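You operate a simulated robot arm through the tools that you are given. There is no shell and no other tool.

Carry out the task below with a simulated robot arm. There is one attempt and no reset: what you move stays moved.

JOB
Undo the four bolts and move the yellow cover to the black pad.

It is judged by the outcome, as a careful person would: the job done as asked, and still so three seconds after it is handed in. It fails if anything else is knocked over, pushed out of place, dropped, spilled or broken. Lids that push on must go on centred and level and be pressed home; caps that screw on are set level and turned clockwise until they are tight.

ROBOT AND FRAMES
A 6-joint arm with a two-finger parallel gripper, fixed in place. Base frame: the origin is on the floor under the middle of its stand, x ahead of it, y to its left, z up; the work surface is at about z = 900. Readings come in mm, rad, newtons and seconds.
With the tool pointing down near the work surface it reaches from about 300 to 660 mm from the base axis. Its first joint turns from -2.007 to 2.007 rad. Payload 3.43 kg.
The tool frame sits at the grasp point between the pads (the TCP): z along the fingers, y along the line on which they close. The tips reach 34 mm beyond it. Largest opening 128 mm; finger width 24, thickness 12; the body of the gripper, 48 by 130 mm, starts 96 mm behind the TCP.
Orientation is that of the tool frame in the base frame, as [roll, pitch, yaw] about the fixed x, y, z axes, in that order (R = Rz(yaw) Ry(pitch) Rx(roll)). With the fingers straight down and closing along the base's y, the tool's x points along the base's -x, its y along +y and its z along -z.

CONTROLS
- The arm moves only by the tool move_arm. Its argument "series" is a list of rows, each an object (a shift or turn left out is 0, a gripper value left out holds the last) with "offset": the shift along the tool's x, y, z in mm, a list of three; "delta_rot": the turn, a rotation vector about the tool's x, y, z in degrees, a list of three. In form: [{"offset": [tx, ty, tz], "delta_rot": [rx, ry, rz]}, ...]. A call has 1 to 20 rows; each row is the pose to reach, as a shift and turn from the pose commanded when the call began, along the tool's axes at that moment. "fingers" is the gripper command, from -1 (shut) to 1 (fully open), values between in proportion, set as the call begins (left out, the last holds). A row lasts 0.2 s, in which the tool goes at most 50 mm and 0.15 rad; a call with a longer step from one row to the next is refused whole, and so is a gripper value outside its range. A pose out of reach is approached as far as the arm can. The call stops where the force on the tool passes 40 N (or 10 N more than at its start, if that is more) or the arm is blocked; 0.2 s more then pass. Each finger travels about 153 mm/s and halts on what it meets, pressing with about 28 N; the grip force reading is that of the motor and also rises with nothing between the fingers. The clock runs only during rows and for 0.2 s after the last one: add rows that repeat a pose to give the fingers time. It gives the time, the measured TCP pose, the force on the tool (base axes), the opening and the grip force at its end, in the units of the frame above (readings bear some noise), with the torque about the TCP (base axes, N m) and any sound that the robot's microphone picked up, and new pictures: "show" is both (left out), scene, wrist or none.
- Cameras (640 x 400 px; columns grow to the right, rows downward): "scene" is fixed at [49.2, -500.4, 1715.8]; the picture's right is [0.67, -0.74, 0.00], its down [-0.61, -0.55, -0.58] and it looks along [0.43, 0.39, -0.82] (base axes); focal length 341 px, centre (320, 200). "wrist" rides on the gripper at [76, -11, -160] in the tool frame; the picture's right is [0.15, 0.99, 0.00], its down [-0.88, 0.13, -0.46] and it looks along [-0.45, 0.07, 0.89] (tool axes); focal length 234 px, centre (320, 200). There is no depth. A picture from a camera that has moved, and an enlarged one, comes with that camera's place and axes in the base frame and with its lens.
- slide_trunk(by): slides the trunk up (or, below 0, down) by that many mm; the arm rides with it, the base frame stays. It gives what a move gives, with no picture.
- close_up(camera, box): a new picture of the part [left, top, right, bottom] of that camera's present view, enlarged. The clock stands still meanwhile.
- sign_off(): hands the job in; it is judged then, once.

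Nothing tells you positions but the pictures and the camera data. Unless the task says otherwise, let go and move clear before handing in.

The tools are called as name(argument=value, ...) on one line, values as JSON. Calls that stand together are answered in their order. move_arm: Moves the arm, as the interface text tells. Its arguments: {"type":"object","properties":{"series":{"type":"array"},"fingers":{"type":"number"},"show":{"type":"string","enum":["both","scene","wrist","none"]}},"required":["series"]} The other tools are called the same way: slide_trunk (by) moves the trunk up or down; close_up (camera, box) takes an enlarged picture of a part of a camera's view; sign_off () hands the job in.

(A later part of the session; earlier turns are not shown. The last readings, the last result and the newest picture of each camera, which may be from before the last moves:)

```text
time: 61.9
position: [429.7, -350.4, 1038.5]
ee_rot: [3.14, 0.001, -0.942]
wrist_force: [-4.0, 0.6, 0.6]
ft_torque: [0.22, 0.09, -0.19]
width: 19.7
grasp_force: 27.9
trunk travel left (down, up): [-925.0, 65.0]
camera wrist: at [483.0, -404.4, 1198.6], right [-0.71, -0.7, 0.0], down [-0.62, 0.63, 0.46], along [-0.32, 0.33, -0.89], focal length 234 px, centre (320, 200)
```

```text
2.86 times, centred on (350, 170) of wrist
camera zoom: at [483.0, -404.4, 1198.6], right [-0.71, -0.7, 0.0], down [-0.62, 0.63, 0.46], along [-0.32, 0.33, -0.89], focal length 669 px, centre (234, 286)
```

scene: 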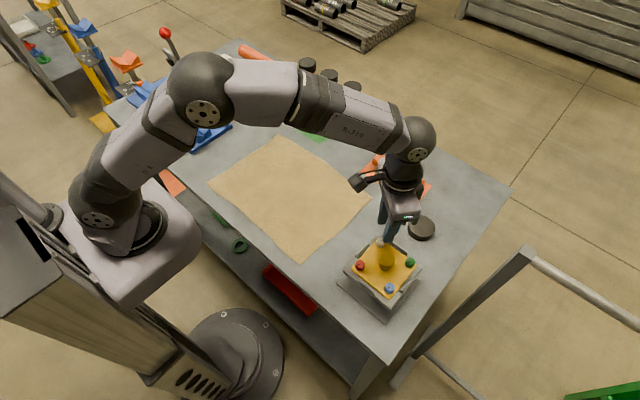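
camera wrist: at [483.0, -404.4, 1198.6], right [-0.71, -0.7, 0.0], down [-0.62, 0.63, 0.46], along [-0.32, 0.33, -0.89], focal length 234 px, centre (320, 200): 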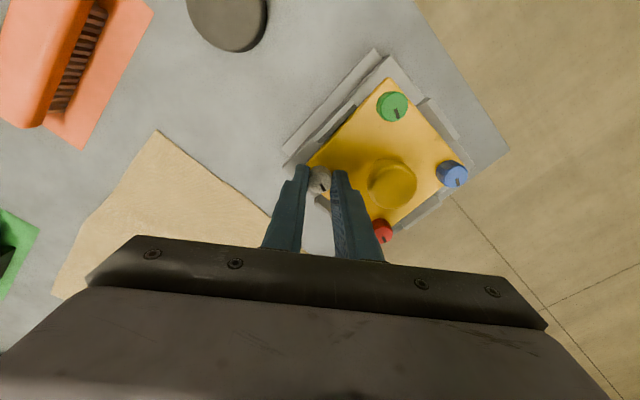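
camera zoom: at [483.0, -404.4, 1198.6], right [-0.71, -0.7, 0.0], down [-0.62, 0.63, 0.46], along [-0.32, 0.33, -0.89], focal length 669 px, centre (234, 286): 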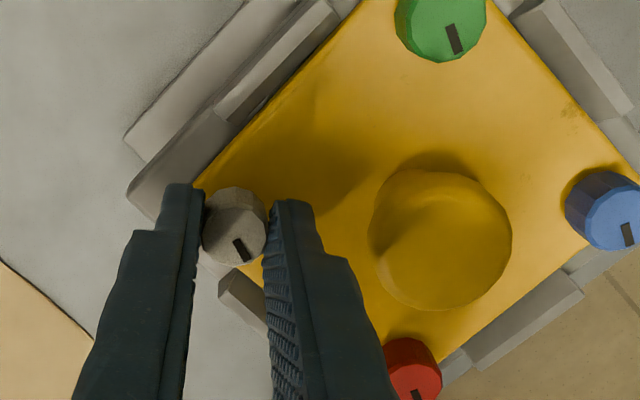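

Torque shows white reached its stop. I'll release, lift well clear and compare all four marks.

move_arm(series=[{"offset": [0, 0, 0]}, {"offset": [0, 0, 0]}, {"offset": [0, 0, -15]}, {"offset": [0, 0, -35]}, {"offset": [0, 0, -60]}, {"offset": [0, 0, -90]}, {"offset": [-20, -20, -120]}, {"offset": [-40, -40, -130]}, {"offset": [-60, -60, -130]}, {"offset": [-60, -60, -130]}], fingers=-0.45)

close_up(camera="scene", box=[350, 230, 430, 300])

close_up(camera="wrist", box=[250, 20, 470, 200])

```text
time: 64.1
position: [442.5, -265.4, 1167.1]
ee_rot: [-3.139, -0.001, -0.943]
wrist_force: [0.5, 0.0, -0.4]
ft_torque: [0.04, 0.01, 0.01]
width: 35.3
grasp_force: 0.0
trunk travel left (down, up): [-925.0, 65.0]
camera wrist: at [495.6, -320.6, 1327.5], right [-0.71, -0.7, 0.0], down [-0.62, 0.64, 0.45], along [-0.32, 0.32, -0.89], focal length 234 px, centre (320, 200)
```

scene: 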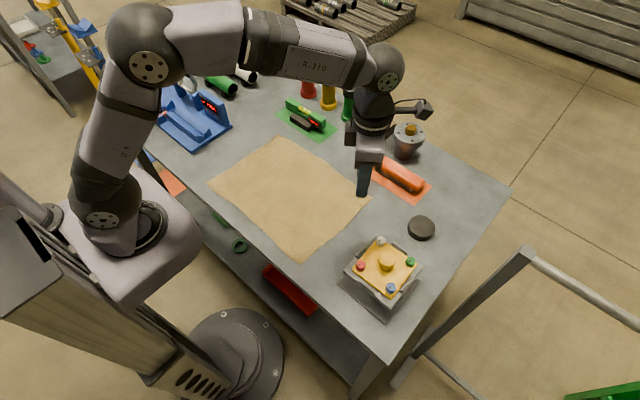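
wrist: 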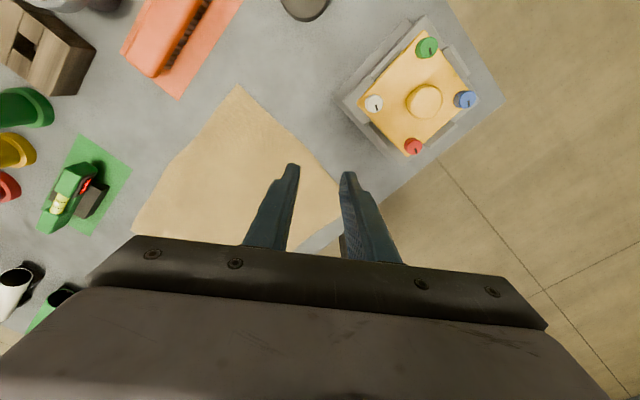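

```text
5.71 times, centred on (390, 265) of scene
camera zoom: at [49.2, -500.4, 1715.8], right [0.67, -0.74, 0.0], down [-0.61, -0.55, -0.58], along [0.43, 0.39, -0.82], focal length 1948 px, centre (-80, -171)
```

zoom: 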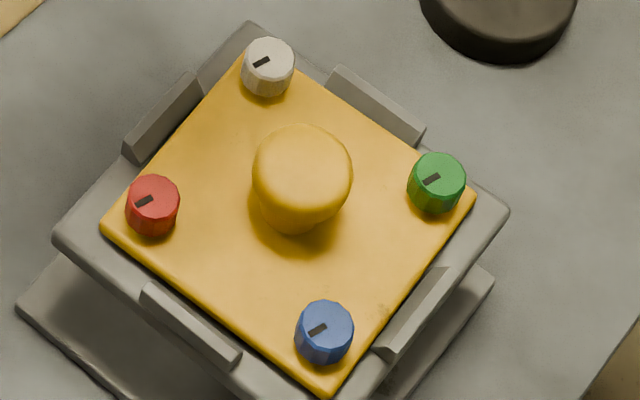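

```text
2.22 times, centred on (360, 110) of wrist
camera zoom: at [495.6, -320.6, 1327.5], right [-0.71, -0.7, 0.0], down [-0.62, 0.64, 0.45], along [-0.32, 0.32, -0.89], focal length 520 px, centre (231, 400)
```

zoom: 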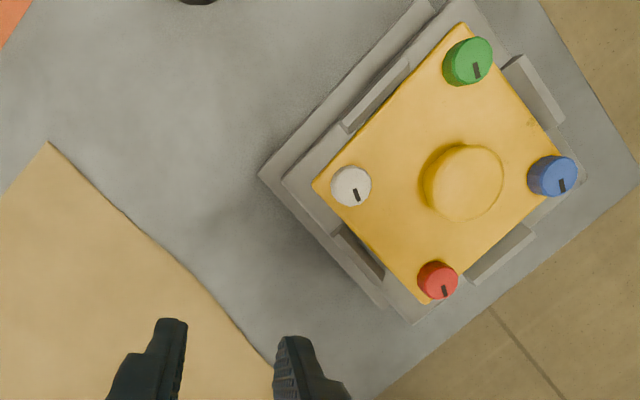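

All four marks are parallel, so every bolt is undone. Before lifting the cover I'll test, with the empty gripper, how far out I can reach over the black pad, which is about 700 mm from the base axis.

move_arm(series=[{"offset": [7.5, -1.8, 2], "delta_rot": [0, 0, 8]}, {"offset": [15, -3.7, 4], "delta_rot": [0, 0, 16]}, {"offset": [22.5, -5.5, 6], "delta_rot": [0, 0, 24]}, {"offset": [30, -7.3, 8], "delta_rot": [0, 0, 32]}, {"offset": [37.5, -9.2, 10], "delta_rot": [0, 0, 40]}, {"offset": [45, -11, 12], "delta_rot": [0, 0, 48]}, {"offset": [52.5, -12.8, 14], "delta_rot": [0, 0, 56]}, {"offset": [60, -14.6, 16], "delta_rot": [0, 0, 64]}, {"offset": [67.5, -16.5, 18], "delta_rot": [0, 0, 72]}, {"offset": [75, -18.3, 20], "delta_rot": [0, 0, 80]}, {"offset": [82.5, -20, 22], "delta_rot": [0, 0, 88]}, {"offset": [90, -22, 24], "delta_rot": [0, 0, 96]}, {"offset": [97.5, -23.8, 26], "delta_rot": [0, 0, 104]}, {"offset": [105, -25.6, 28], "delta_rot": [0, 0, 112]}, {"offset": [112.5, -27.5, 30], "delta_rot": [0, 0, 120]}, {"offset": [120, -29.3, 32], "delta_rot": [0, 0, 128]}, {"offset": [127.5, -31.1, 34], "delta_rot": [0, 0, 136]}, {"offset": [135, -33, 36], "delta_rot": [0, 0, 144]}, {"offset": [142.5, -34.8, 38], "delta_rot": [0, 0, 152]}, {"offset": [149.6, -36.6, 40], "delta_rot": [0, 0, 160]}], fingers=-0.45)

close_up(camera="wrist", box=[200, 60, 440, 240])

```text
time: 68.3
position: [533.3, -346.8, 1122.7]
ee_rot: [3.141, -0.001, 2.548]
wrist_force: [-0.1, 0.2, -0.1]
ft_torque: [0.02, 0.01, -0.03]
width: 35.1
grasp_force: 0.2
out of reach, approached as far as the arm can: row 17, 18, 19, 20
trunk travel left (down, up): [-925.0, 65.0]
camera wrist: at [465.1, -313.7, 1283.3], right [0.43, 0.9, 0.0], down [0.8, -0.39, 0.45], along [0.41, -0.2, -0.89], focal length 234 px, centre (320, 200)
```

scene: 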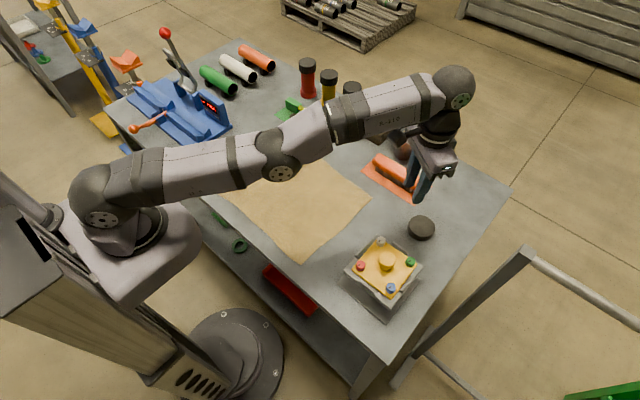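
wrist: 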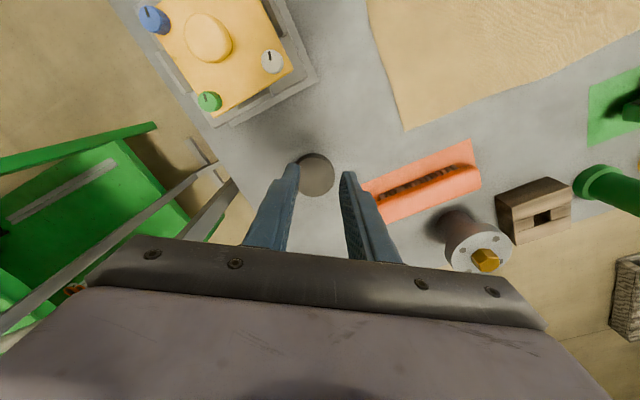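

```text
2.22 times, centred on (320, 150) of wrist
camera zoom: at [465.1, -313.7, 1283.3], right [0.43, 0.9, 0.0], down [0.8, -0.39, 0.45], along [0.41, -0.2, -0.89], focal length 520 px, centre (320, 311)
```

zoom: 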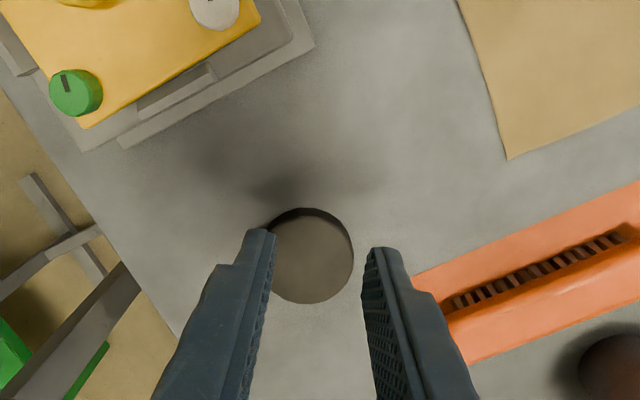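

The vertical tool tops out at about 636 mm radius here. Tilting the tool outward about the finger-closing axis gains reach, so I'll test a 15° tilt with the empty gripper.

move_arm(series=[{"delta_rot": [0, -5, 0]}, {"delta_rot": [0, -10, 0]}, {"delta_rot": [0, -15, 0]}, {"delta_rot": [0, -15, 0]}, {"delta_rot": [0, -15, 0]}], fingers=-0.45)

```text
time: 69.5
position: [582.0, -383.4, 1150.3]
ee_rot: [-3.141, 0.266, 2.548]
wrist_force: [-0.2, 2.0, -0.5]
ft_torque: [0.0, -0.01, -0.04]
width: 34.9
grasp_force: 0.0
out of reach, approached as far as the arm can: row 1, 2, 3, 4, 5
trunk travel left (down, up): [-925.0, 65.0]
camera wrist: at [481.3, -328.7, 1285.2], right [0.44, 0.9, -0.04], down [0.68, -0.3, 0.67], along [0.59, -0.32, -0.74], focal length 234 px, centre (320, 200)
```

scene: 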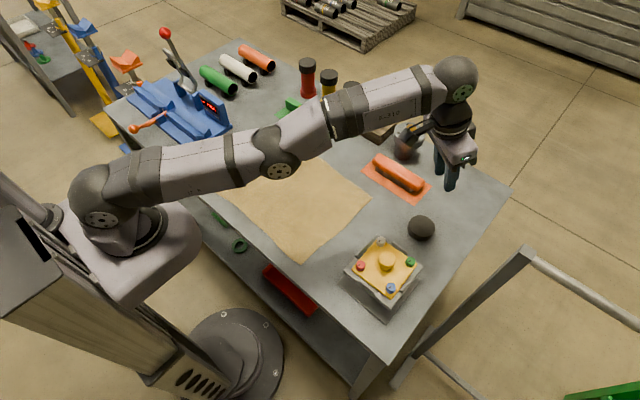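
wrist: 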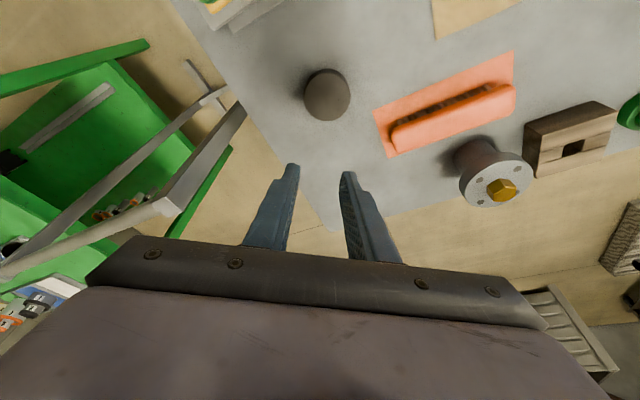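

With a 15° outward tilt the TCP gets to about 697 mm radius. I'll check that this also works lower down, moving somewhat inward and down 100 mm.

move_arm(series=[{"offset": [14, 0, 22]}, {"offset": [28, 0, 45]}, {"offset": [42, 0, 67]}, {"offset": [54.9, 0, 88.7]}, {"offset": [54.9, 0, 88.7]}], fingers=-0.45)

```text
time: 70.7
position: [595.4, -391.0, 1061.0]
ee_rot: [-3.141, 0.262, 2.548]
wrist_force: [0.1, 0.0, 0.3]
ft_torque: [-0.03, -0.01, -0.01]
width: 35.1
grasp_force: 0.0
out of reach, approached as far as the arm can: row 1, 2, 3, 4, 5
trunk travel left (down, up): [-925.0, 65.0]
camera wrist: at [493.5, -337.9, 1196.3], right [0.44, 0.9, -0.04], down [0.68, -0.3, 0.67], along [0.59, -0.32, -0.74], focal length 234 px, centre (320, 200)
```

scene: 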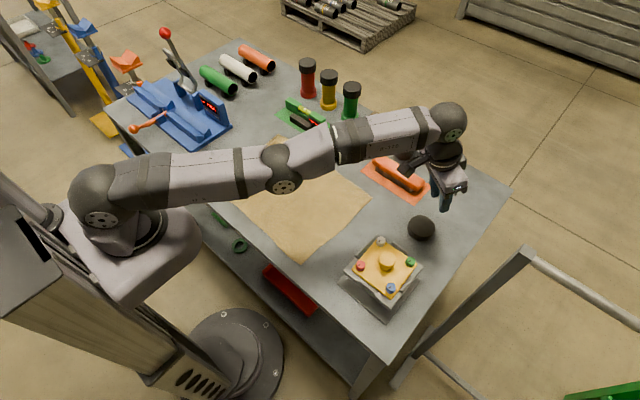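
wrist: 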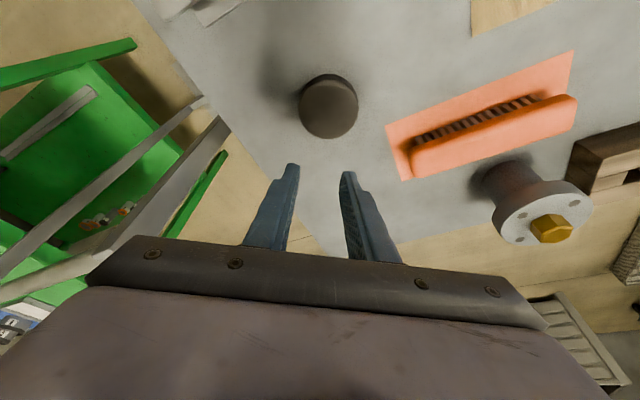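

The arm is nearly straight at this point. I'll back inward and up to a pose well within reach so the commanded and measured poses agree again.

move_arm(series=[{"offset": [14, 0, -17]}, {"offset": [28, 0, -34]}, {"offset": [42, 0, -50]}, {"offset": [56.5, 0, -67]}, {"offset": [56.5, 0, -67]}], fingers=-0.45)

```text
time: 71.9
position: [585.2, -392.4, 1110.1]
ee_rot: [-3.14, 0.26, 2.548]
wrist_force: [0.0, -0.8, 0.2]
ft_torque: [-0.02, -0.01, 0.01]
width: 35.3
grasp_force: 0.0
out of reach, approached as far as the arm can: row 1, 2, 3, 4, 5
trunk travel left (down, up): [-925.0, 65.0]
camera wrist: at [485.1, -337.9, 1244.9], right [0.44, 0.9, -0.04], down [0.68, -0.3, 0.67], along [0.59, -0.32, -0.74], focal length 234 px, centre (320, 200)
```

scene: 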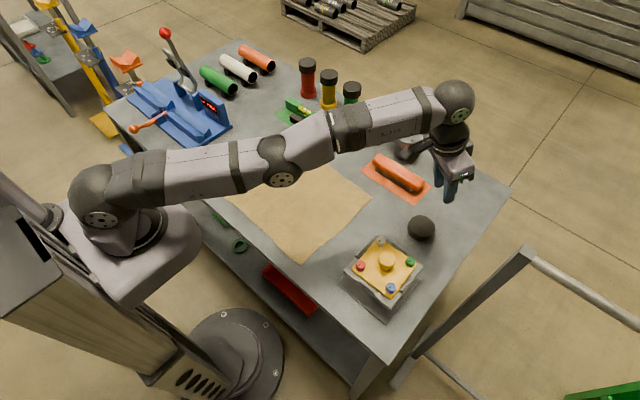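
wrist: 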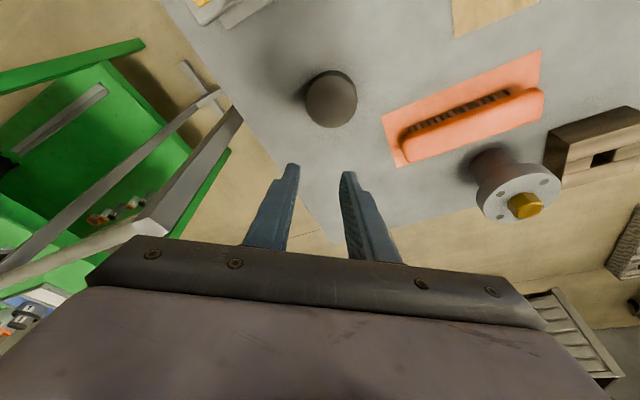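

The solver seems stuck with the arm straight. I'll withdraw further inward and up while un-tilting, which is safe in any case.

move_arm(series=[{"offset": [19.5, 0, -21], "delta_rot": [0, 4, 0]}, {"offset": [39, 0, -42], "delta_rot": [0, 8, 0]}, {"offset": [58, 0, -63], "delta_rot": [0, 12, 0]}, {"offset": [78, 0, -83], "delta_rot": [0, 15, 0]}, {"offset": [78, 0, -83], "delta_rot": [0, 15, 0]}, {"offset": [78, 0, -83], "delta_rot": [0, 15, 0]}], fingers=-0.45, show="scene")

```text
time: 73.3
position: [521.4, -340.6, 1173.7]
ee_rot: [-3.141, 0.0, 2.548]
wrist_force: [-0.5, 0.1, -0.5]
ft_torque: [0.01, -0.02, -0.02]
width: 35.1
grasp_force: 0.0
out of reach, approached as far as the arm can: row 1, 2, 3, 4, 5, 6
trunk travel left (down, up): [-925.0, 65.0]
```

scene: 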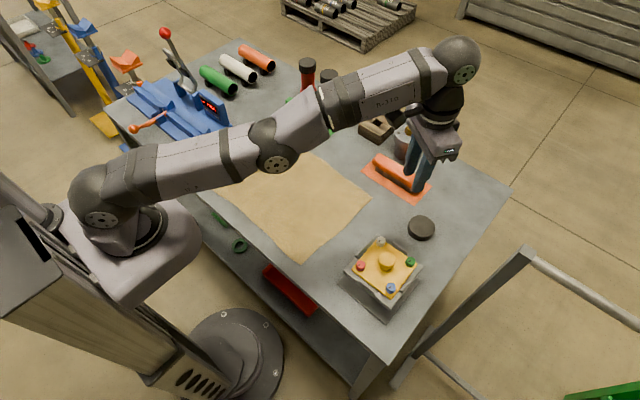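

Still stuck straight, so I'll try a small trunk slide to shift the arm's pose and refresh the commanded pose.

slide_trunk(by=-20)

```text
time: 74.0
position: [521.4, -341.1, 1153.6]
ee_rot: [-3.14, 0.0, 2.548]
wrist_force: [-1.0, 0.5, -0.6]
ft_torque: [-0.02, 0.01, 0.03]
width: 35.1
grasp_force: 0.1
trunk travel left (down, up): [-905.0, 85.0]
```

The arm rode down 20 mm as expected. Now a small inward test move.

move_arm(series=[{"offset": [10, 0, 0]}, {"offset": [20, 0, 0]}, {"offset": [30, 0, 0]}, {"offset": [40, 0, 0]}, {"offset": [40, 0, 0]}], fingers=-0.45, show="none")

```text
time: 75.2
position: [522.5, -340.8, 1154.8]
ee_rot: [-3.14, -0.002, 2.549]
wrist_force: [-0.4, -0.2, -0.4]
ft_torque: [0.02, 0.0, 0.04]
width: 35.2
grasp_force: 0.1
out of reach, approached as far as the arm can: row 1, 2, 3, 4, 5
trunk travel left (down, up): [-905.0, 85.0]
```

Still no inward motion. I'll command a larger inward move, which ends over the empty middle of the bench whichever way it resolves.

move_arm(series=[{"offset": [20, 0, -10]}, {"offset": [40, 0, -20]}, {"offset": [60, 0, -30]}, {"offset": [80, 0, -40]}, {"offset": [80, 0, -40]}, {"offset": [80, 0, -40]}], fingers=-0.45, show="scene")

```text
time: 76.6
position: [490.7, -321.9, 1237.0]
ee_rot: [3.14, -0.007, 2.547]
wrist_force: [-0.4, 0.0, 0.1]
ft_torque: [-0.05, -0.01, 0.01]
width: 35.3
grasp_force: 0.1
out of reach, approached as far as the arm can: row 1, 2, 3, 4, 5, 6
trunk travel left (down, up): [-905.0, 85.0]
```

scene: 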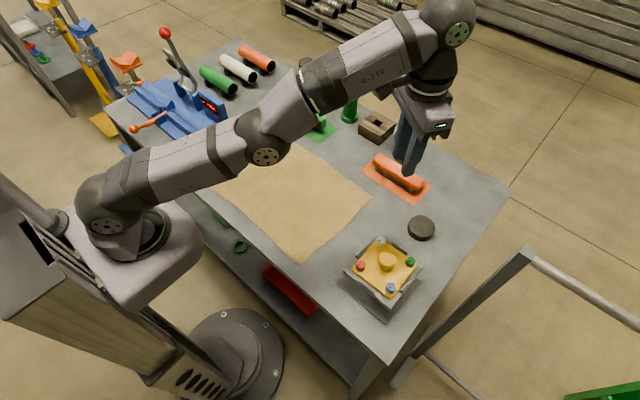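

It is clearly a straight-elbow singularity. I'll command a downward component and hold for a while to let the elbow bend, since the space below is clear.

move_arm(series=[{"offset": [0, 0, 30]}, {"offset": [0, 0, 60]}, {"offset": [0, 0, 90]}, {"offset": [0, 0, 110]}, {"offset": [0, 0, 110]}, {"offset": [0, 0, 110]}, {"offset": [0, 0, 110]}, {"offset": [0, 0, 110]}, {"offset": [0, 0, 110]}, {"offset": [0, 0, 110]}, {"offset": [0, 0, 110]}, {"offset": [0, 0, 110]}], fingers=-0.45, show="scene")

```text
time: 79.2
position: [490.0, -324.0, 1210.4]
ee_rot: [3.139, -0.054, 2.55]
wrist_force: [-0.3, 0.3, 0.1]
ft_torque: [-0.01, -0.02, 0.01]
width: 35.0
grasp_force: 0.1
out of reach, approached as far as the arm can: row 1, 2, 3, 4, 5, 6, 7, 8, 9, 10, 11, 12
trunk travel left (down, up): [-905.0, 85.0]
```

scene: 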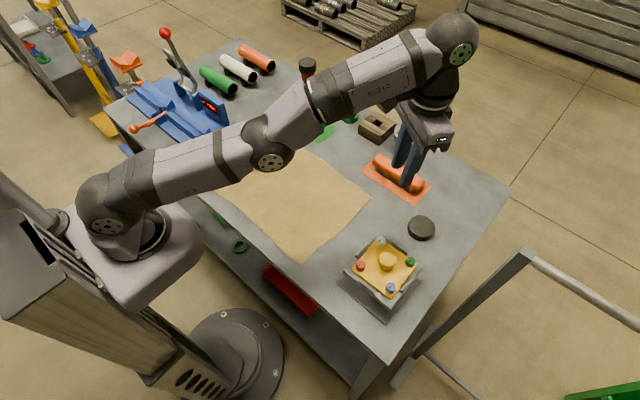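

I'll first command a point just at the edge of reach so the arm relaxes to exactly straight. Then I'll take large down-and-in steps so the elbow bends the right way.

move_arm(series=[{"offset": [-40, 0, -23]}, {"offset": [-80, 0, -46]}, {"offset": [-120, 0, -70]}, {"offset": [-160, 0, -93]}, {"offset": [-200, 0, -117]}, {"offset": [-235, 0, -137]}, {"offset": [-262, 0, -153]}, {"offset": [-262, 0, -153]}, {"offset": [-262, 0, -153]}], fingers=-0.45, show="scene")

```text
time: 81.2
position: [495.1, -313.8, 1225.9]
ee_rot: [3.137, -0.055, 2.548]
wrist_force: [0.9, -1.2, -0.8]
ft_torque: [-0.03, -0.01, 0.01]
width: 35.6
grasp_force: 0.1
out of reach, approached as far as the arm can: row 1, 2, 3, 4, 5, 6, 7, 8, 9
trunk travel left (down, up): [-905.0, 85.0]
```

scene: 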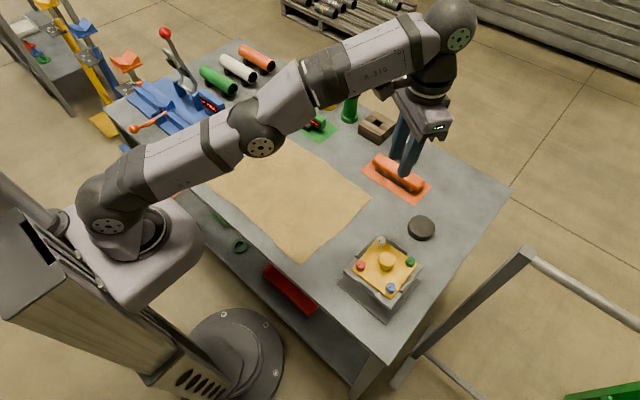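

Still flagged out of reach. I'll look closely at the arm's joints to see what is limiting it.

close_up(camera="scene", box=[60, 0, 500, 270])

```text
1.45 times, centred on (280, 135) of scene
camera zoom: at [49.2, -500.4, 1715.8], right [0.67, -0.74, 0.0], down [-0.61, -0.55, -0.58], along [0.43, 0.39, -0.82], focal length 496 px, centre (378, 294)
```

zoom: 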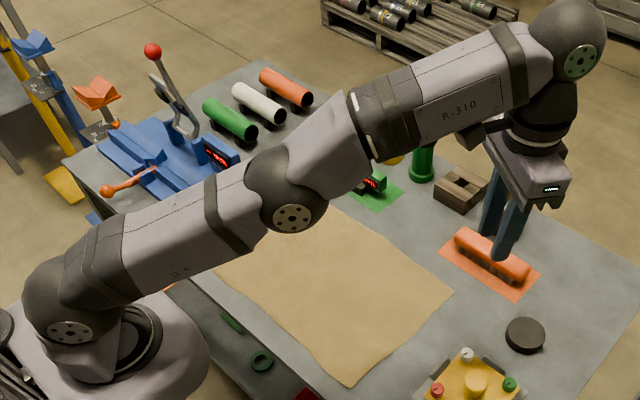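

The elbow looks dead straight. I'll hold for a couple of seconds to see whether the pose is still settling.

move_arm(series=[{"offset": [0, 0, 0]}, {"offset": [0, 0, 0]}, {"offset": [0, 0, 0]}, {"offset": [0, 0, 0]}, {"offset": [0, 0, 0]}, {"offset": [0, 0, 0]}, {"offset": [0, 0, 0]}, {"offset": [0, 0, 0]}], fingers=-0.45, show="none")

```text
time: 83.0
position: [494.8, -314.2, 1225.3]
ee_rot: [3.138, -0.054, 2.547]
wrist_force: [0.0, -0.1, 0.0]
ft_torque: [0.02, -0.01, -0.01]
width: 35.1
grasp_force: 0.1
trunk travel left (down, up): [-905.0, 85.0]
```

The hold is in reach, so the command equals the current pose after each failed call. I'll try a small downward step with a few rows.

move_arm(series=[{"offset": [0, 0, 5]}, {"offset": [0, 0, 10]}, {"offset": [0, 0, 15]}, {"offset": [0, 0, 20]}, {"offset": [0, 0, 20]}], fingers=-0.45, show="none")

```text
time: 84.2
position: [497.5, -312.5, 1214.8]
ee_rot: [3.14, -0.053, 2.548]
wrist_force: [-0.3, -0.3, -0.5]
ft_torque: [-0.02, -0.01, -0.01]
width: 35.4
grasp_force: 0.2
trunk travel left (down, up): [-905.0, 85.0]
```

That was accepted. Next, a gentle down-and-inward move.

move_arm(series=[{"offset": [5, 0, 10]}, {"offset": [10, 0, 20]}, {"offset": [15, 0, 30]}, {"offset": [20, 0, 40]}, {"offset": [20, 0, 40]}], fingers=-0.45, show="none")

```text
time: 85.4
position: [482.1, -300.1, 1177.0]
ee_rot: [3.138, -0.054, 2.549]
wrist_force: [-0.4, 0.6, -0.4]
ft_torque: [0.01, 0.0, 0.01]
width: 34.9
grasp_force: 0.1
trunk travel left (down, up): [-905.0, 85.0]
```

Unstuck: the arm is bent again at (482, -300, 1177), and from here I'll stay clear of full stretch. I'll now go above the knob with a 20° outward tilt about the finger axis, so the same tilt can later reach the pad with margin, and look closely.

move_arm(series=[{"offset": [5, -25, 10], "delta_rot": [0, -4, 0]}, {"offset": [11, -50, 25], "delta_rot": [0, -8, 0]}, {"offset": [16, -75, 40], "delta_rot": [0, -12, 0]}, {"offset": [22, -101, 55], "delta_rot": [0, -16, 0]}, {"offset": [27.5, -126, 74.6], "delta_rot": [0, -20, 0]}, {"offset": [27.5, -126, 74.6], "delta_rot": [0, -23.1, 0]}, {"offset": [27.5, -126, 74.6], "delta_rot": [0, -23.1, 0]}, {"offset": [27.5, -126, 74.6], "delta_rot": [0, -23.1, 0]}], fingers=-0.156)

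close_up(camera="wrist", box=[200, 60, 440, 260])

close_up(camera="scene", box=[340, 220, 430, 300])

```text
time: 87.2
position: [382.5, -384.2, 1104.3]
ee_rot: [3.139, 0.349, 2.548]
wrist_force: [-0.5, -0.2, 0.0]
ft_torque: [-0.03, -0.01, 0.0]
width: 53.8
grasp_force: 0.0
trunk travel left (down, up): [-905.0, 85.0]
camera wrist: at [272.1, -323.2, 1228.9], right [0.44, 0.9, -0.05], down [0.63, -0.27, 0.73], along [0.64, -0.35, -0.68], focal length 234 px, centre (320, 200)
```

scene: 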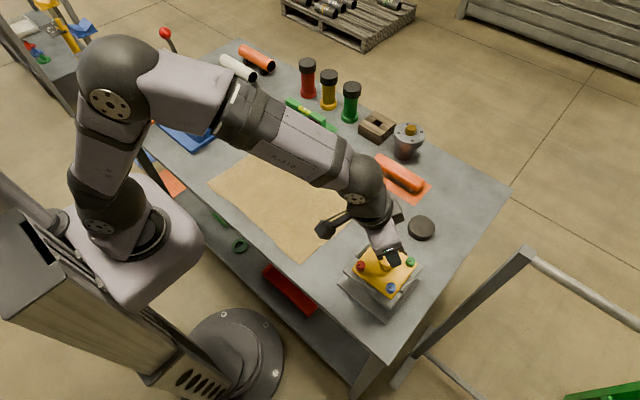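
wrist: 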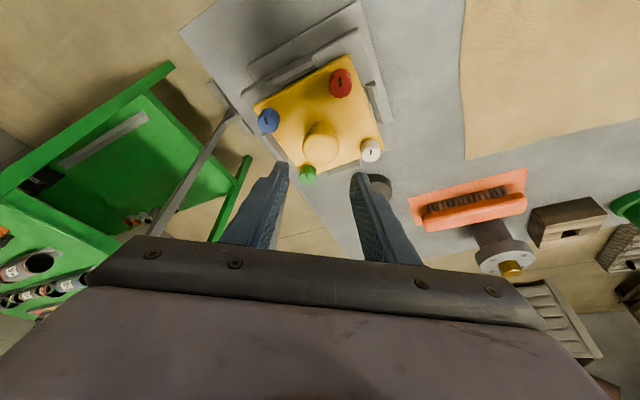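

```text
2.00 times, centred on (320, 160) of wrist
camera zoom: at [272.1, -323.2, 1228.9], right [0.44, 0.9, -0.05], down [0.63, -0.27, 0.73], along [0.64, -0.35, -0.68], focal length 468 px, centre (320, 280)
```

zoom: 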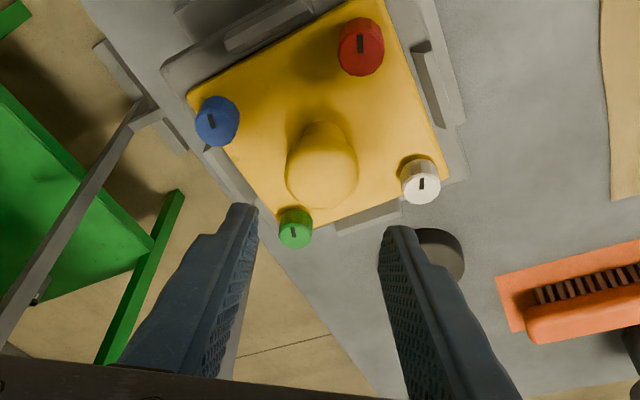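

```text
5.00 times, centred on (385, 260) of scene
camera zoom: at [49.2, -500.4, 1715.8], right [0.67, -0.74, 0.0], down [-0.61, -0.55, -0.58], along [0.43, 0.39, -0.82], focal length 1704 px, centre (-5, -100)
```

zoom: 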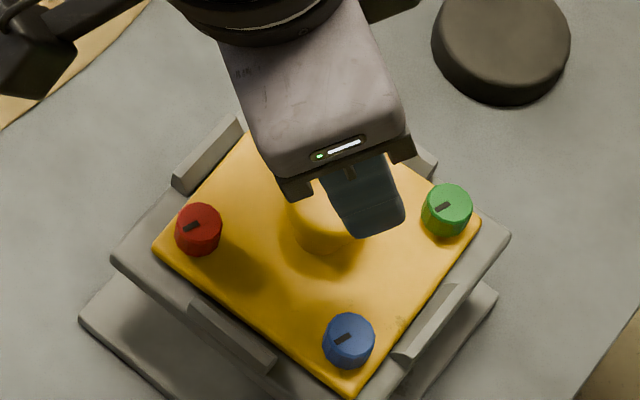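

Alignment agrees with the camera to within about a millimetre. I'll lower vertically 50 mm first and re-check.

move_arm(series=[{"offset": [3, -0.7, 12]}, {"offset": [6.5, -0.7, 24]}, {"offset": [10, -0.7, 36]}, {"offset": [13.4, -0.7, 48.3]}, {"offset": [13.4, -0.7, 48.3]}], fingers=-0.156)

close_up(camera="wrist", box=[220, 60, 420, 220])

close_up(camera="scene", box=[350, 235, 420, 290])

```text
time: 88.4
position: [387.7, -389.7, 1055.0]
ee_rot: [3.14, 0.349, 2.549]
wrist_force: [-0.4, 0.4, -0.9]
ft_torque: [0.0, -0.02, 0.02]
width: 54.1
grasp_force: 0.1
trunk travel left (down, up): [-905.0, 85.0]
camera wrist: at [276.8, -328.3, 1179.2], right [0.44, 0.9, -0.05], down [0.63, -0.27, 0.73], along [0.64, -0.35, -0.68], focal length 234 px, centre (320, 200)
```

scene: 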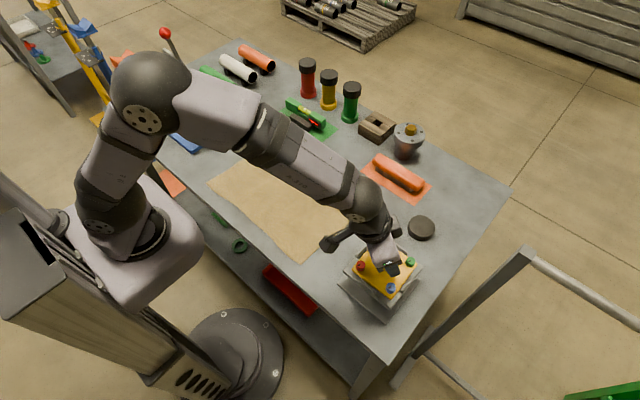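
wrist: 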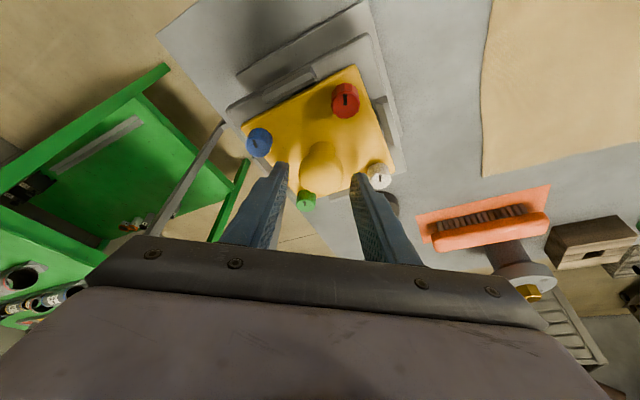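

```text
2.50 times, centred on (320, 140) of wrist
camera zoom: at [276.8, -328.3, 1179.2], right [0.44, 0.9, -0.05], down [0.63, -0.27, 0.73], along [0.64, -0.35, -0.68], focal length 585 px, centre (320, 350)
```

zoom: 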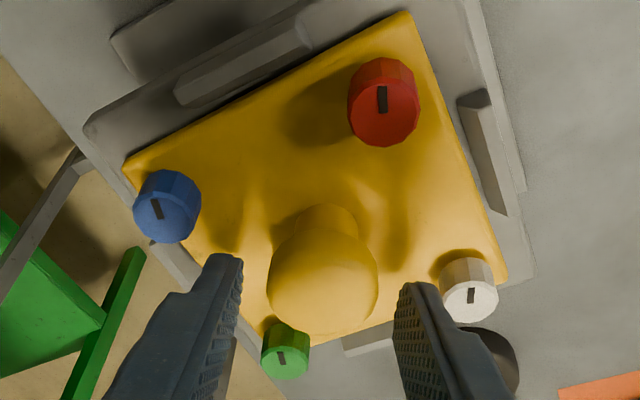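

```text
7.27 times, centred on (385, 262) of scene
camera zoom: at [49.2, -500.4, 1715.8], right [0.67, -0.74, 0.0], down [-0.61, -0.55, -0.58], along [0.43, 0.39, -0.82], focal length 2479 px, centre (-153, -254)
```

zoom: 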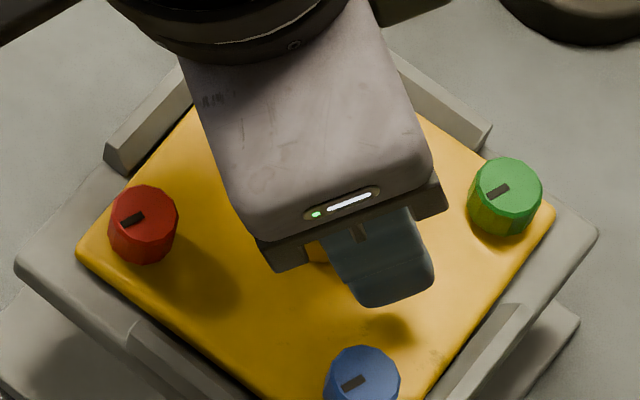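

The knob is centred between the fingers to about 1 mm. I'll lower the last 21 mm with a small correction, then close on the knob.

move_arm(series=[{"offset": [3.5, 0.6, 6]}, {"offset": [7, 0.8, 12]}, {"offset": [10.4, 0.9, 18.6]}, {"offset": [10.4, 0.9, 18.6]}, {"offset": [10.4, 0.9, 18.6]}], fingers=-0.156)

close_up(camera="wrist", box=[220, 80, 420, 240])

close_up(camera="scene", box=[350, 235, 420, 290])

```text
time: 89.6
position: [384.2, -387.1, 1033.9]
ee_rot: [3.138, 0.349, 2.548]
wrist_force: [-0.5, -1.3, 0.1]
ft_torque: [0.02, 0.01, 0.0]
width: 54.1
grasp_force: 0.0
trunk travel left (down, up): [-905.0, 85.0]
camera wrist: at [274.2, -326.0, 1156.9], right [0.44, 0.9, -0.05], down [0.63, -0.27, 0.73], along [0.64, -0.35, -0.68], focal length 234 px, centre (320, 200)
```

scene: 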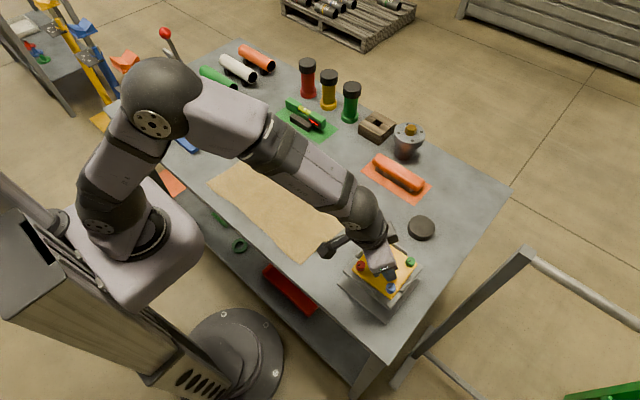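
wrist: 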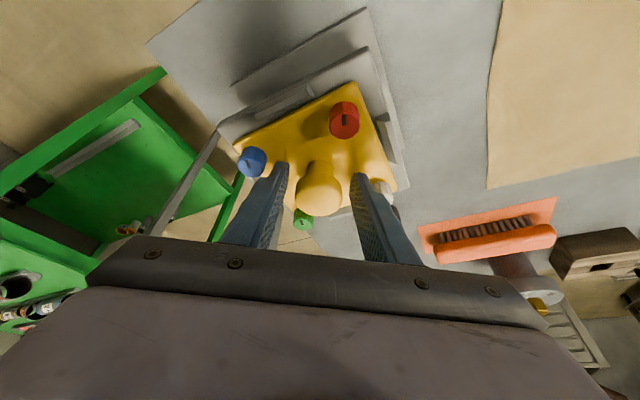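

```text
2.50 times, centred on (320, 160) of wrist
camera zoom: at [274.2, -326.0, 1156.9], right [0.44, 0.9, -0.05], down [0.63, -0.27, 0.73], along [0.64, -0.35, -0.68], focal length 585 px, centre (320, 300)
```

zoom: 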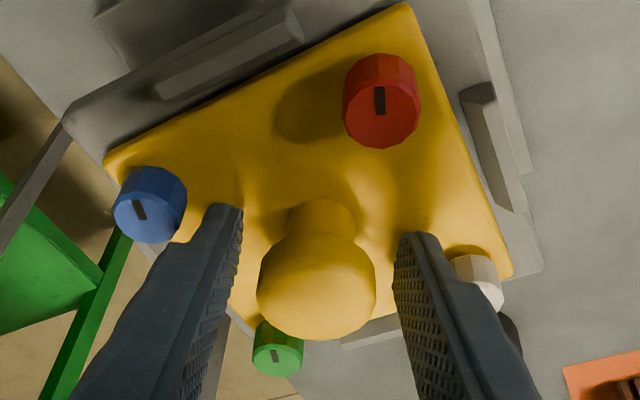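

```text
7.27 times, centred on (385, 262) of scene
camera zoom: at [49.2, -500.4, 1715.8], right [0.67, -0.74, 0.0], down [-0.61, -0.55, -0.58], along [0.43, 0.39, -0.82], focal length 2479 px, centre (-153, -254)
```

zoom: 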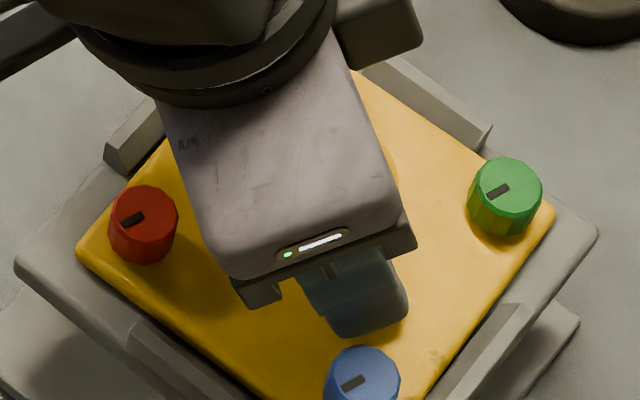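

The knob's ball sits nicely between the pads with its equator about 10 mm beyond the TCP. I'll shift 2 mm to centre it and close.

move_arm(series=[{"offset": [-1.8, 0, 0]}, {"offset": [-1.8, 0, 0]}], fingers=-0.156, show="none")

move_arm(series=[{"offset": [0, 0, 0]}, {"offset": [0, 0, 0]}, {"offset": [0, 0, 0]}, {"offset": [0, 0, 0]}], fingers=-1, show="wrist")

close_up(camera="wrist", box=[220, 80, 420, 240])

```text
time: 90.2
position: [388.0, -388.0, 1034.4]
ee_rot: [3.138, 0.35, 2.548]
wrist_force: [-1.0, 0.4, 0.0]
ft_torque: [-0.01, -0.02, 0.02]
width: 53.9
grasp_force: 0.0
trunk travel left (down, up): [-905.0, 85.0]
```

```text
time: 91.2
position: [386.7, -387.6, 1033.4]
ee_rot: [3.139, 0.348, 2.549]
wrist_force: [-1.7, -1.4, -0.4]
ft_torque: [-0.09, 0.11, -0.12]
width: 37.4
grasp_force: 28.0
trunk travel left (down, up): [-905.0, 85.0]
camera wrist: at [275.9, -327.3, 1158.3], right [0.44, 0.9, -0.05], down [0.63, -0.27, 0.73], along [0.64, -0.35, -0.68], focal length 234 px, centre (320, 200)
```

wrist: 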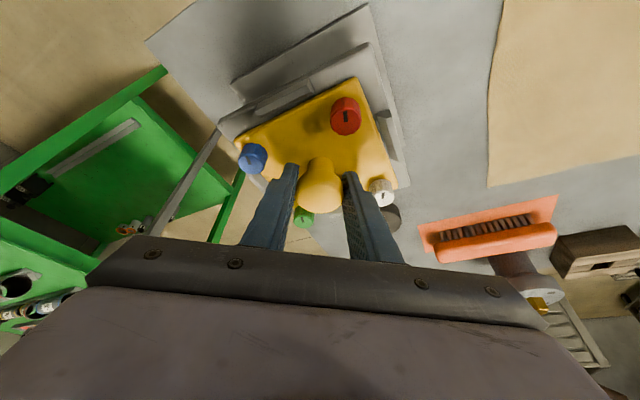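

```text
2.50 times, centred on (320, 160) of wrist
camera zoom: at [275.9, -327.3, 1158.3], right [0.44, 0.9, -0.05], down [0.63, -0.27, 0.73], along [0.64, -0.35, -0.68], focal length 585 px, centre (320, 300)
```

zoom: 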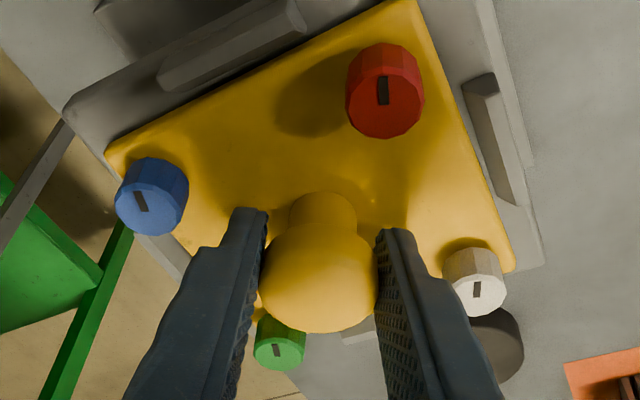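

The knob is gripped (37.4 mm, 28 N). I'll lift straight up slowly by 15 mm and check the weight and the cover.

move_arm(series=[{"offset": [-0.7, 0, -1.9]}, {"offset": [-1.4, 0, -3.8]}, {"offset": [-2.4, 0, -6.6]}, {"offset": [-3.4, 0, -9.4]}, {"offset": [-5.1, 0, -14.1]}, {"offset": [-5.1, 0, -14.1]}], fingers=-1)

close_up(camera="scene", box=[340, 225, 430, 305])

close_up(camera="wrist", box=[200, 40, 440, 240])

```text
time: 92.6
position: [388.3, -387.3, 1049.2]
ee_rot: [3.138, 0.349, 2.548]
wrist_force: [0.7, 0.8, -9.8]
ft_torque: [0.04, 0.06, -0.03]
width: 37.3
grasp_force: 27.5
trunk travel left (down, up): [-905.0, 85.0]
camera wrist: at [276.8, -327.1, 1174.1], right [0.44, 0.9, -0.05], down [0.63, -0.27, 0.73], along [0.64, -0.35, -0.68], focal length 234 px, centre (320, 200)
```

scene: 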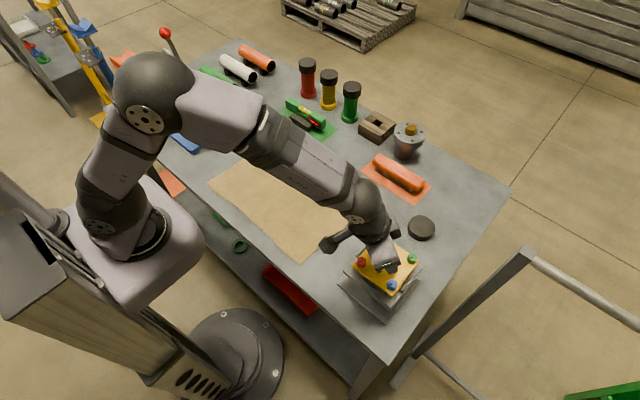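
wrist: 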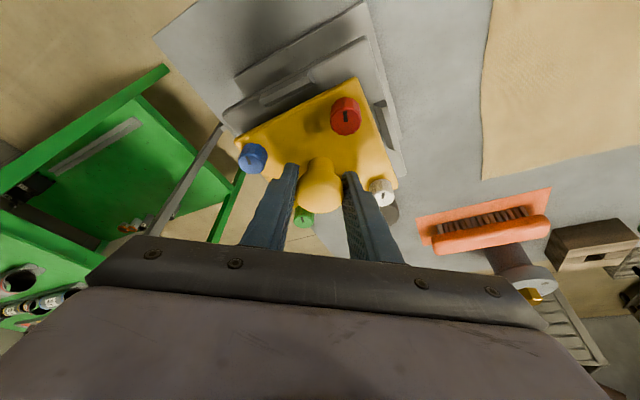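

```text
5.00 times, centred on (385, 265) of scene
camera zoom: at [49.2, -500.4, 1715.8], right [0.67, -0.74, 0.0], down [-0.61, -0.55, -0.58], along [0.43, 0.39, -0.82], focal length 1704 px, centre (-5, -125)
```

zoom: 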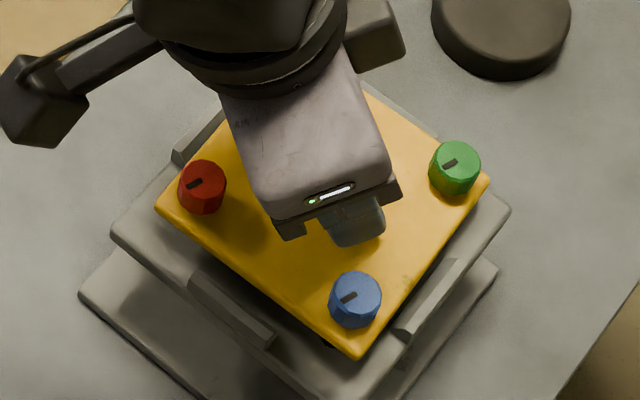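

```text
2.00 times, centred on (320, 140) of wrist
camera zoom: at [276.8, -327.1, 1174.1], right [0.44, 0.9, -0.05], down [0.63, -0.27, 0.73], along [0.64, -0.35, -0.68], focal length 468 px, centre (320, 320)
```

zoom: 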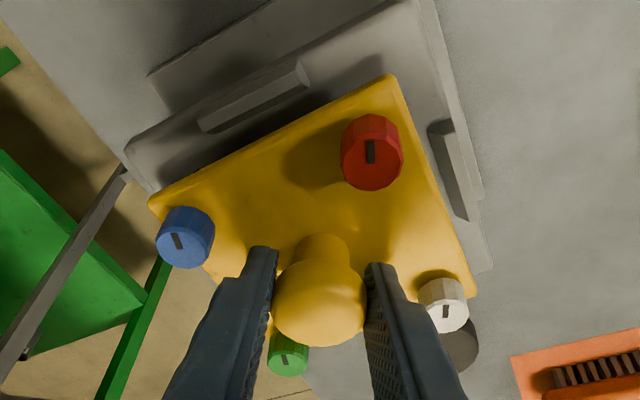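

The cover is off and level, weighing about 1 kg, with the bolts still captive in it. I'll lift it further and take a precise look at the black pad.

move_arm(series=[{"offset": [-3.4, 0, -9.4]}, {"offset": [-6.8, 0, -18.8]}, {"offset": [-10.3, 0, -28.2]}, {"offset": [-13.7, 0, -37.6]}, {"offset": [-17.1, 0, -47]}, {"offset": [-17.1, 0, -47]}, {"offset": [-17.1, 0, -47]}], fingers=-1)

close_up(camera="scene", box=[398, 206, 446, 246])

close_up(camera="scene", box=[330, 200, 450, 310])

close_up(camera="wrist", box=[200, 40, 440, 240])

```text
time: 94.2
position: [389.0, -387.7, 1098.2]
ee_rot: [3.138, 0.349, 2.548]
wrist_force: [0.6, -0.7, -10.2]
ft_torque: [0.03, 0.05, -0.01]
width: 37.2
grasp_force: 28.0
trunk travel left (down, up): [-905.0, 85.0]
camera wrist: at [277.1, -327.1, 1222.8], right [0.44, 0.9, -0.05], down [0.63, -0.27, 0.73], along [0.64, -0.35, -0.68], focal length 234 px, centre (320, 200)
```

scene: 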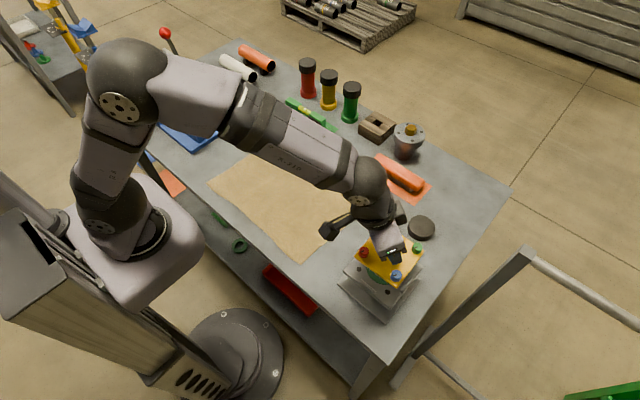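
wrist: 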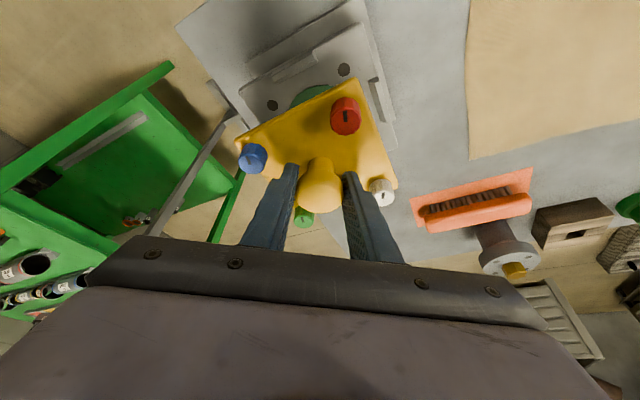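

```text
10.00 times, centred on (422, 226) of scene
camera zoom: at [49.2, -500.4, 1715.8], right [0.67, -0.74, 0.0], down [-0.61, -0.55, -0.58], along [0.43, 0.39, -0.82], focal length 3409 px, centre (-700, -60)
```

zoom: 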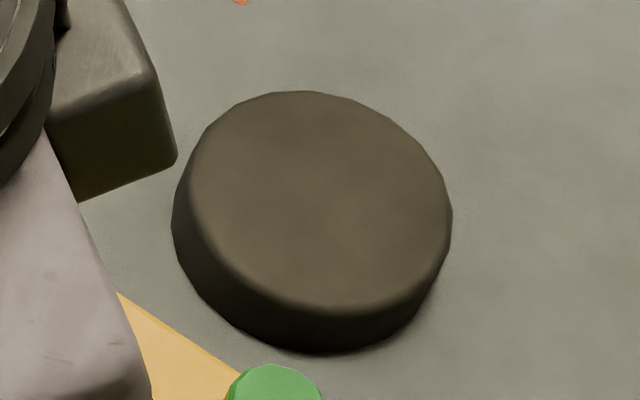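

```text
3.64 times, centred on (390, 255) of scene
camera zoom: at [49.2, -500.4, 1715.8], right [0.67, -0.74, 0.0], down [-0.61, -0.55, -0.58], along [0.43, 0.39, -0.82], focal length 1240 px, centre (66, 0)
```

zoom: 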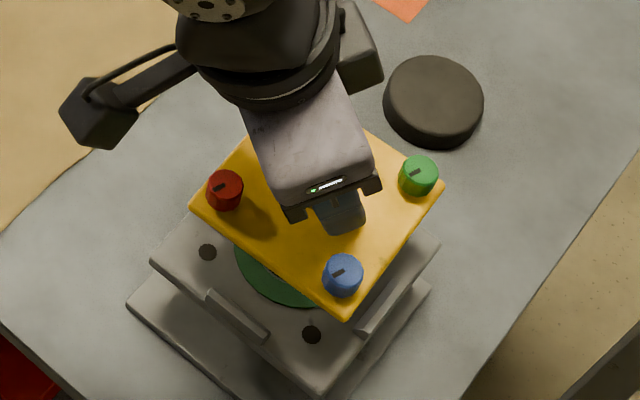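

```text
2.00 times, centred on (320, 140) of wrist
camera zoom: at [277.1, -327.1, 1222.8], right [0.44, 0.9, -0.05], down [0.63, -0.27, 0.73], along [0.64, -0.35, -0.68], focal length 468 px, centre (320, 320)
```

zoom: 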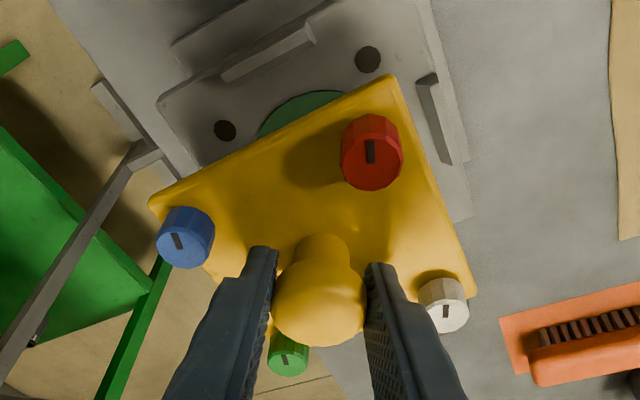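

The cover hangs level above the box. I'll carry it outward in gentle steps at this height, stopping short of the pad first to confirm there is reach margin.

move_arm(series=[{"offset": [-4, 3, 1.5]}, {"offset": [-10, 7.6, 3.6]}, {"offset": [-20, 15.3, 7.3]}, {"offset": [-30, 22.9, 10.9]}, {"offset": [-40, 30.6, 14.6]}, {"offset": [-50, 38.2, 18.2]}, {"offset": [-60, 45.9, 21.8]}, {"offset": [-70, 53.5, 25.5]}, {"offset": [-80, 61.2, 29.1]}, {"offset": [-90, 68.8, 32.7]}, {"offset": [-99, 75.7, 36]}, {"offset": [-106, 81, 38.6]}, {"offset": [-111, 84.9, 40.4]}, {"offset": [-114, 87.2, 41.5]}, {"offset": [-114, 87.2, 41.5]}, {"offset": [-114, 87.2, 41.5]}], fingers=-1)

close_up(camera="scene", box=[360, 170, 480, 280])

```text
time: 97.6
position: [535.7, -382.0, 1099.2]
ee_rot: [3.139, 0.347, 2.548]
wrist_force: [1.2, -0.1, -10.3]
ft_torque: [0.03, 0.03, 0.0]
width: 37.4
grasp_force: 28.1
trunk travel left (down, up): [-905.0, 85.0]
camera wrist: at [425.9, -322.3, 1223.2], right [0.44, 0.9, -0.05], down [0.63, -0.27, 0.73], along [0.64, -0.35, -0.68], focal length 234 px, centre (320, 200)
```

scene: 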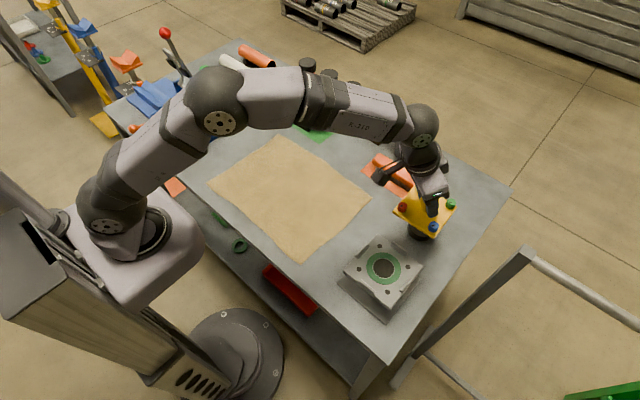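
wrist: 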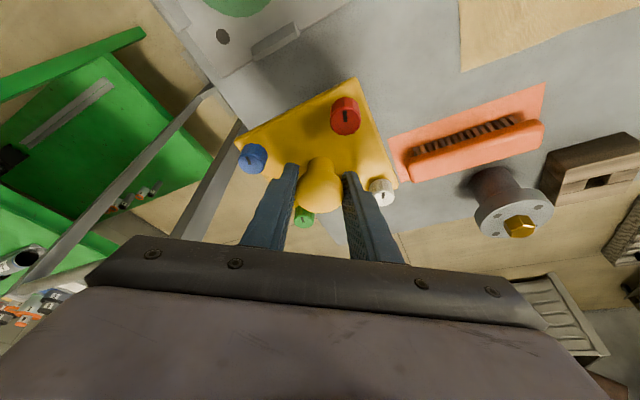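

```text
3.64 times, centred on (420, 225) of scene
camera zoom: at [49.2, -500.4, 1715.8], right [0.67, -0.74, 0.0], down [-0.61, -0.55, -0.58], along [0.43, 0.39, -0.82], focal length 1240 px, centre (-44, 109)
```

zoom: 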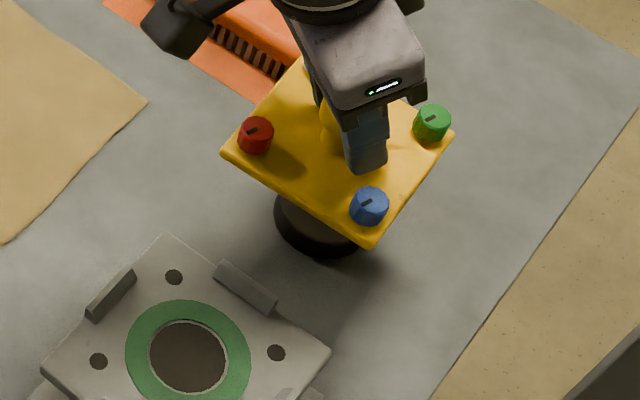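

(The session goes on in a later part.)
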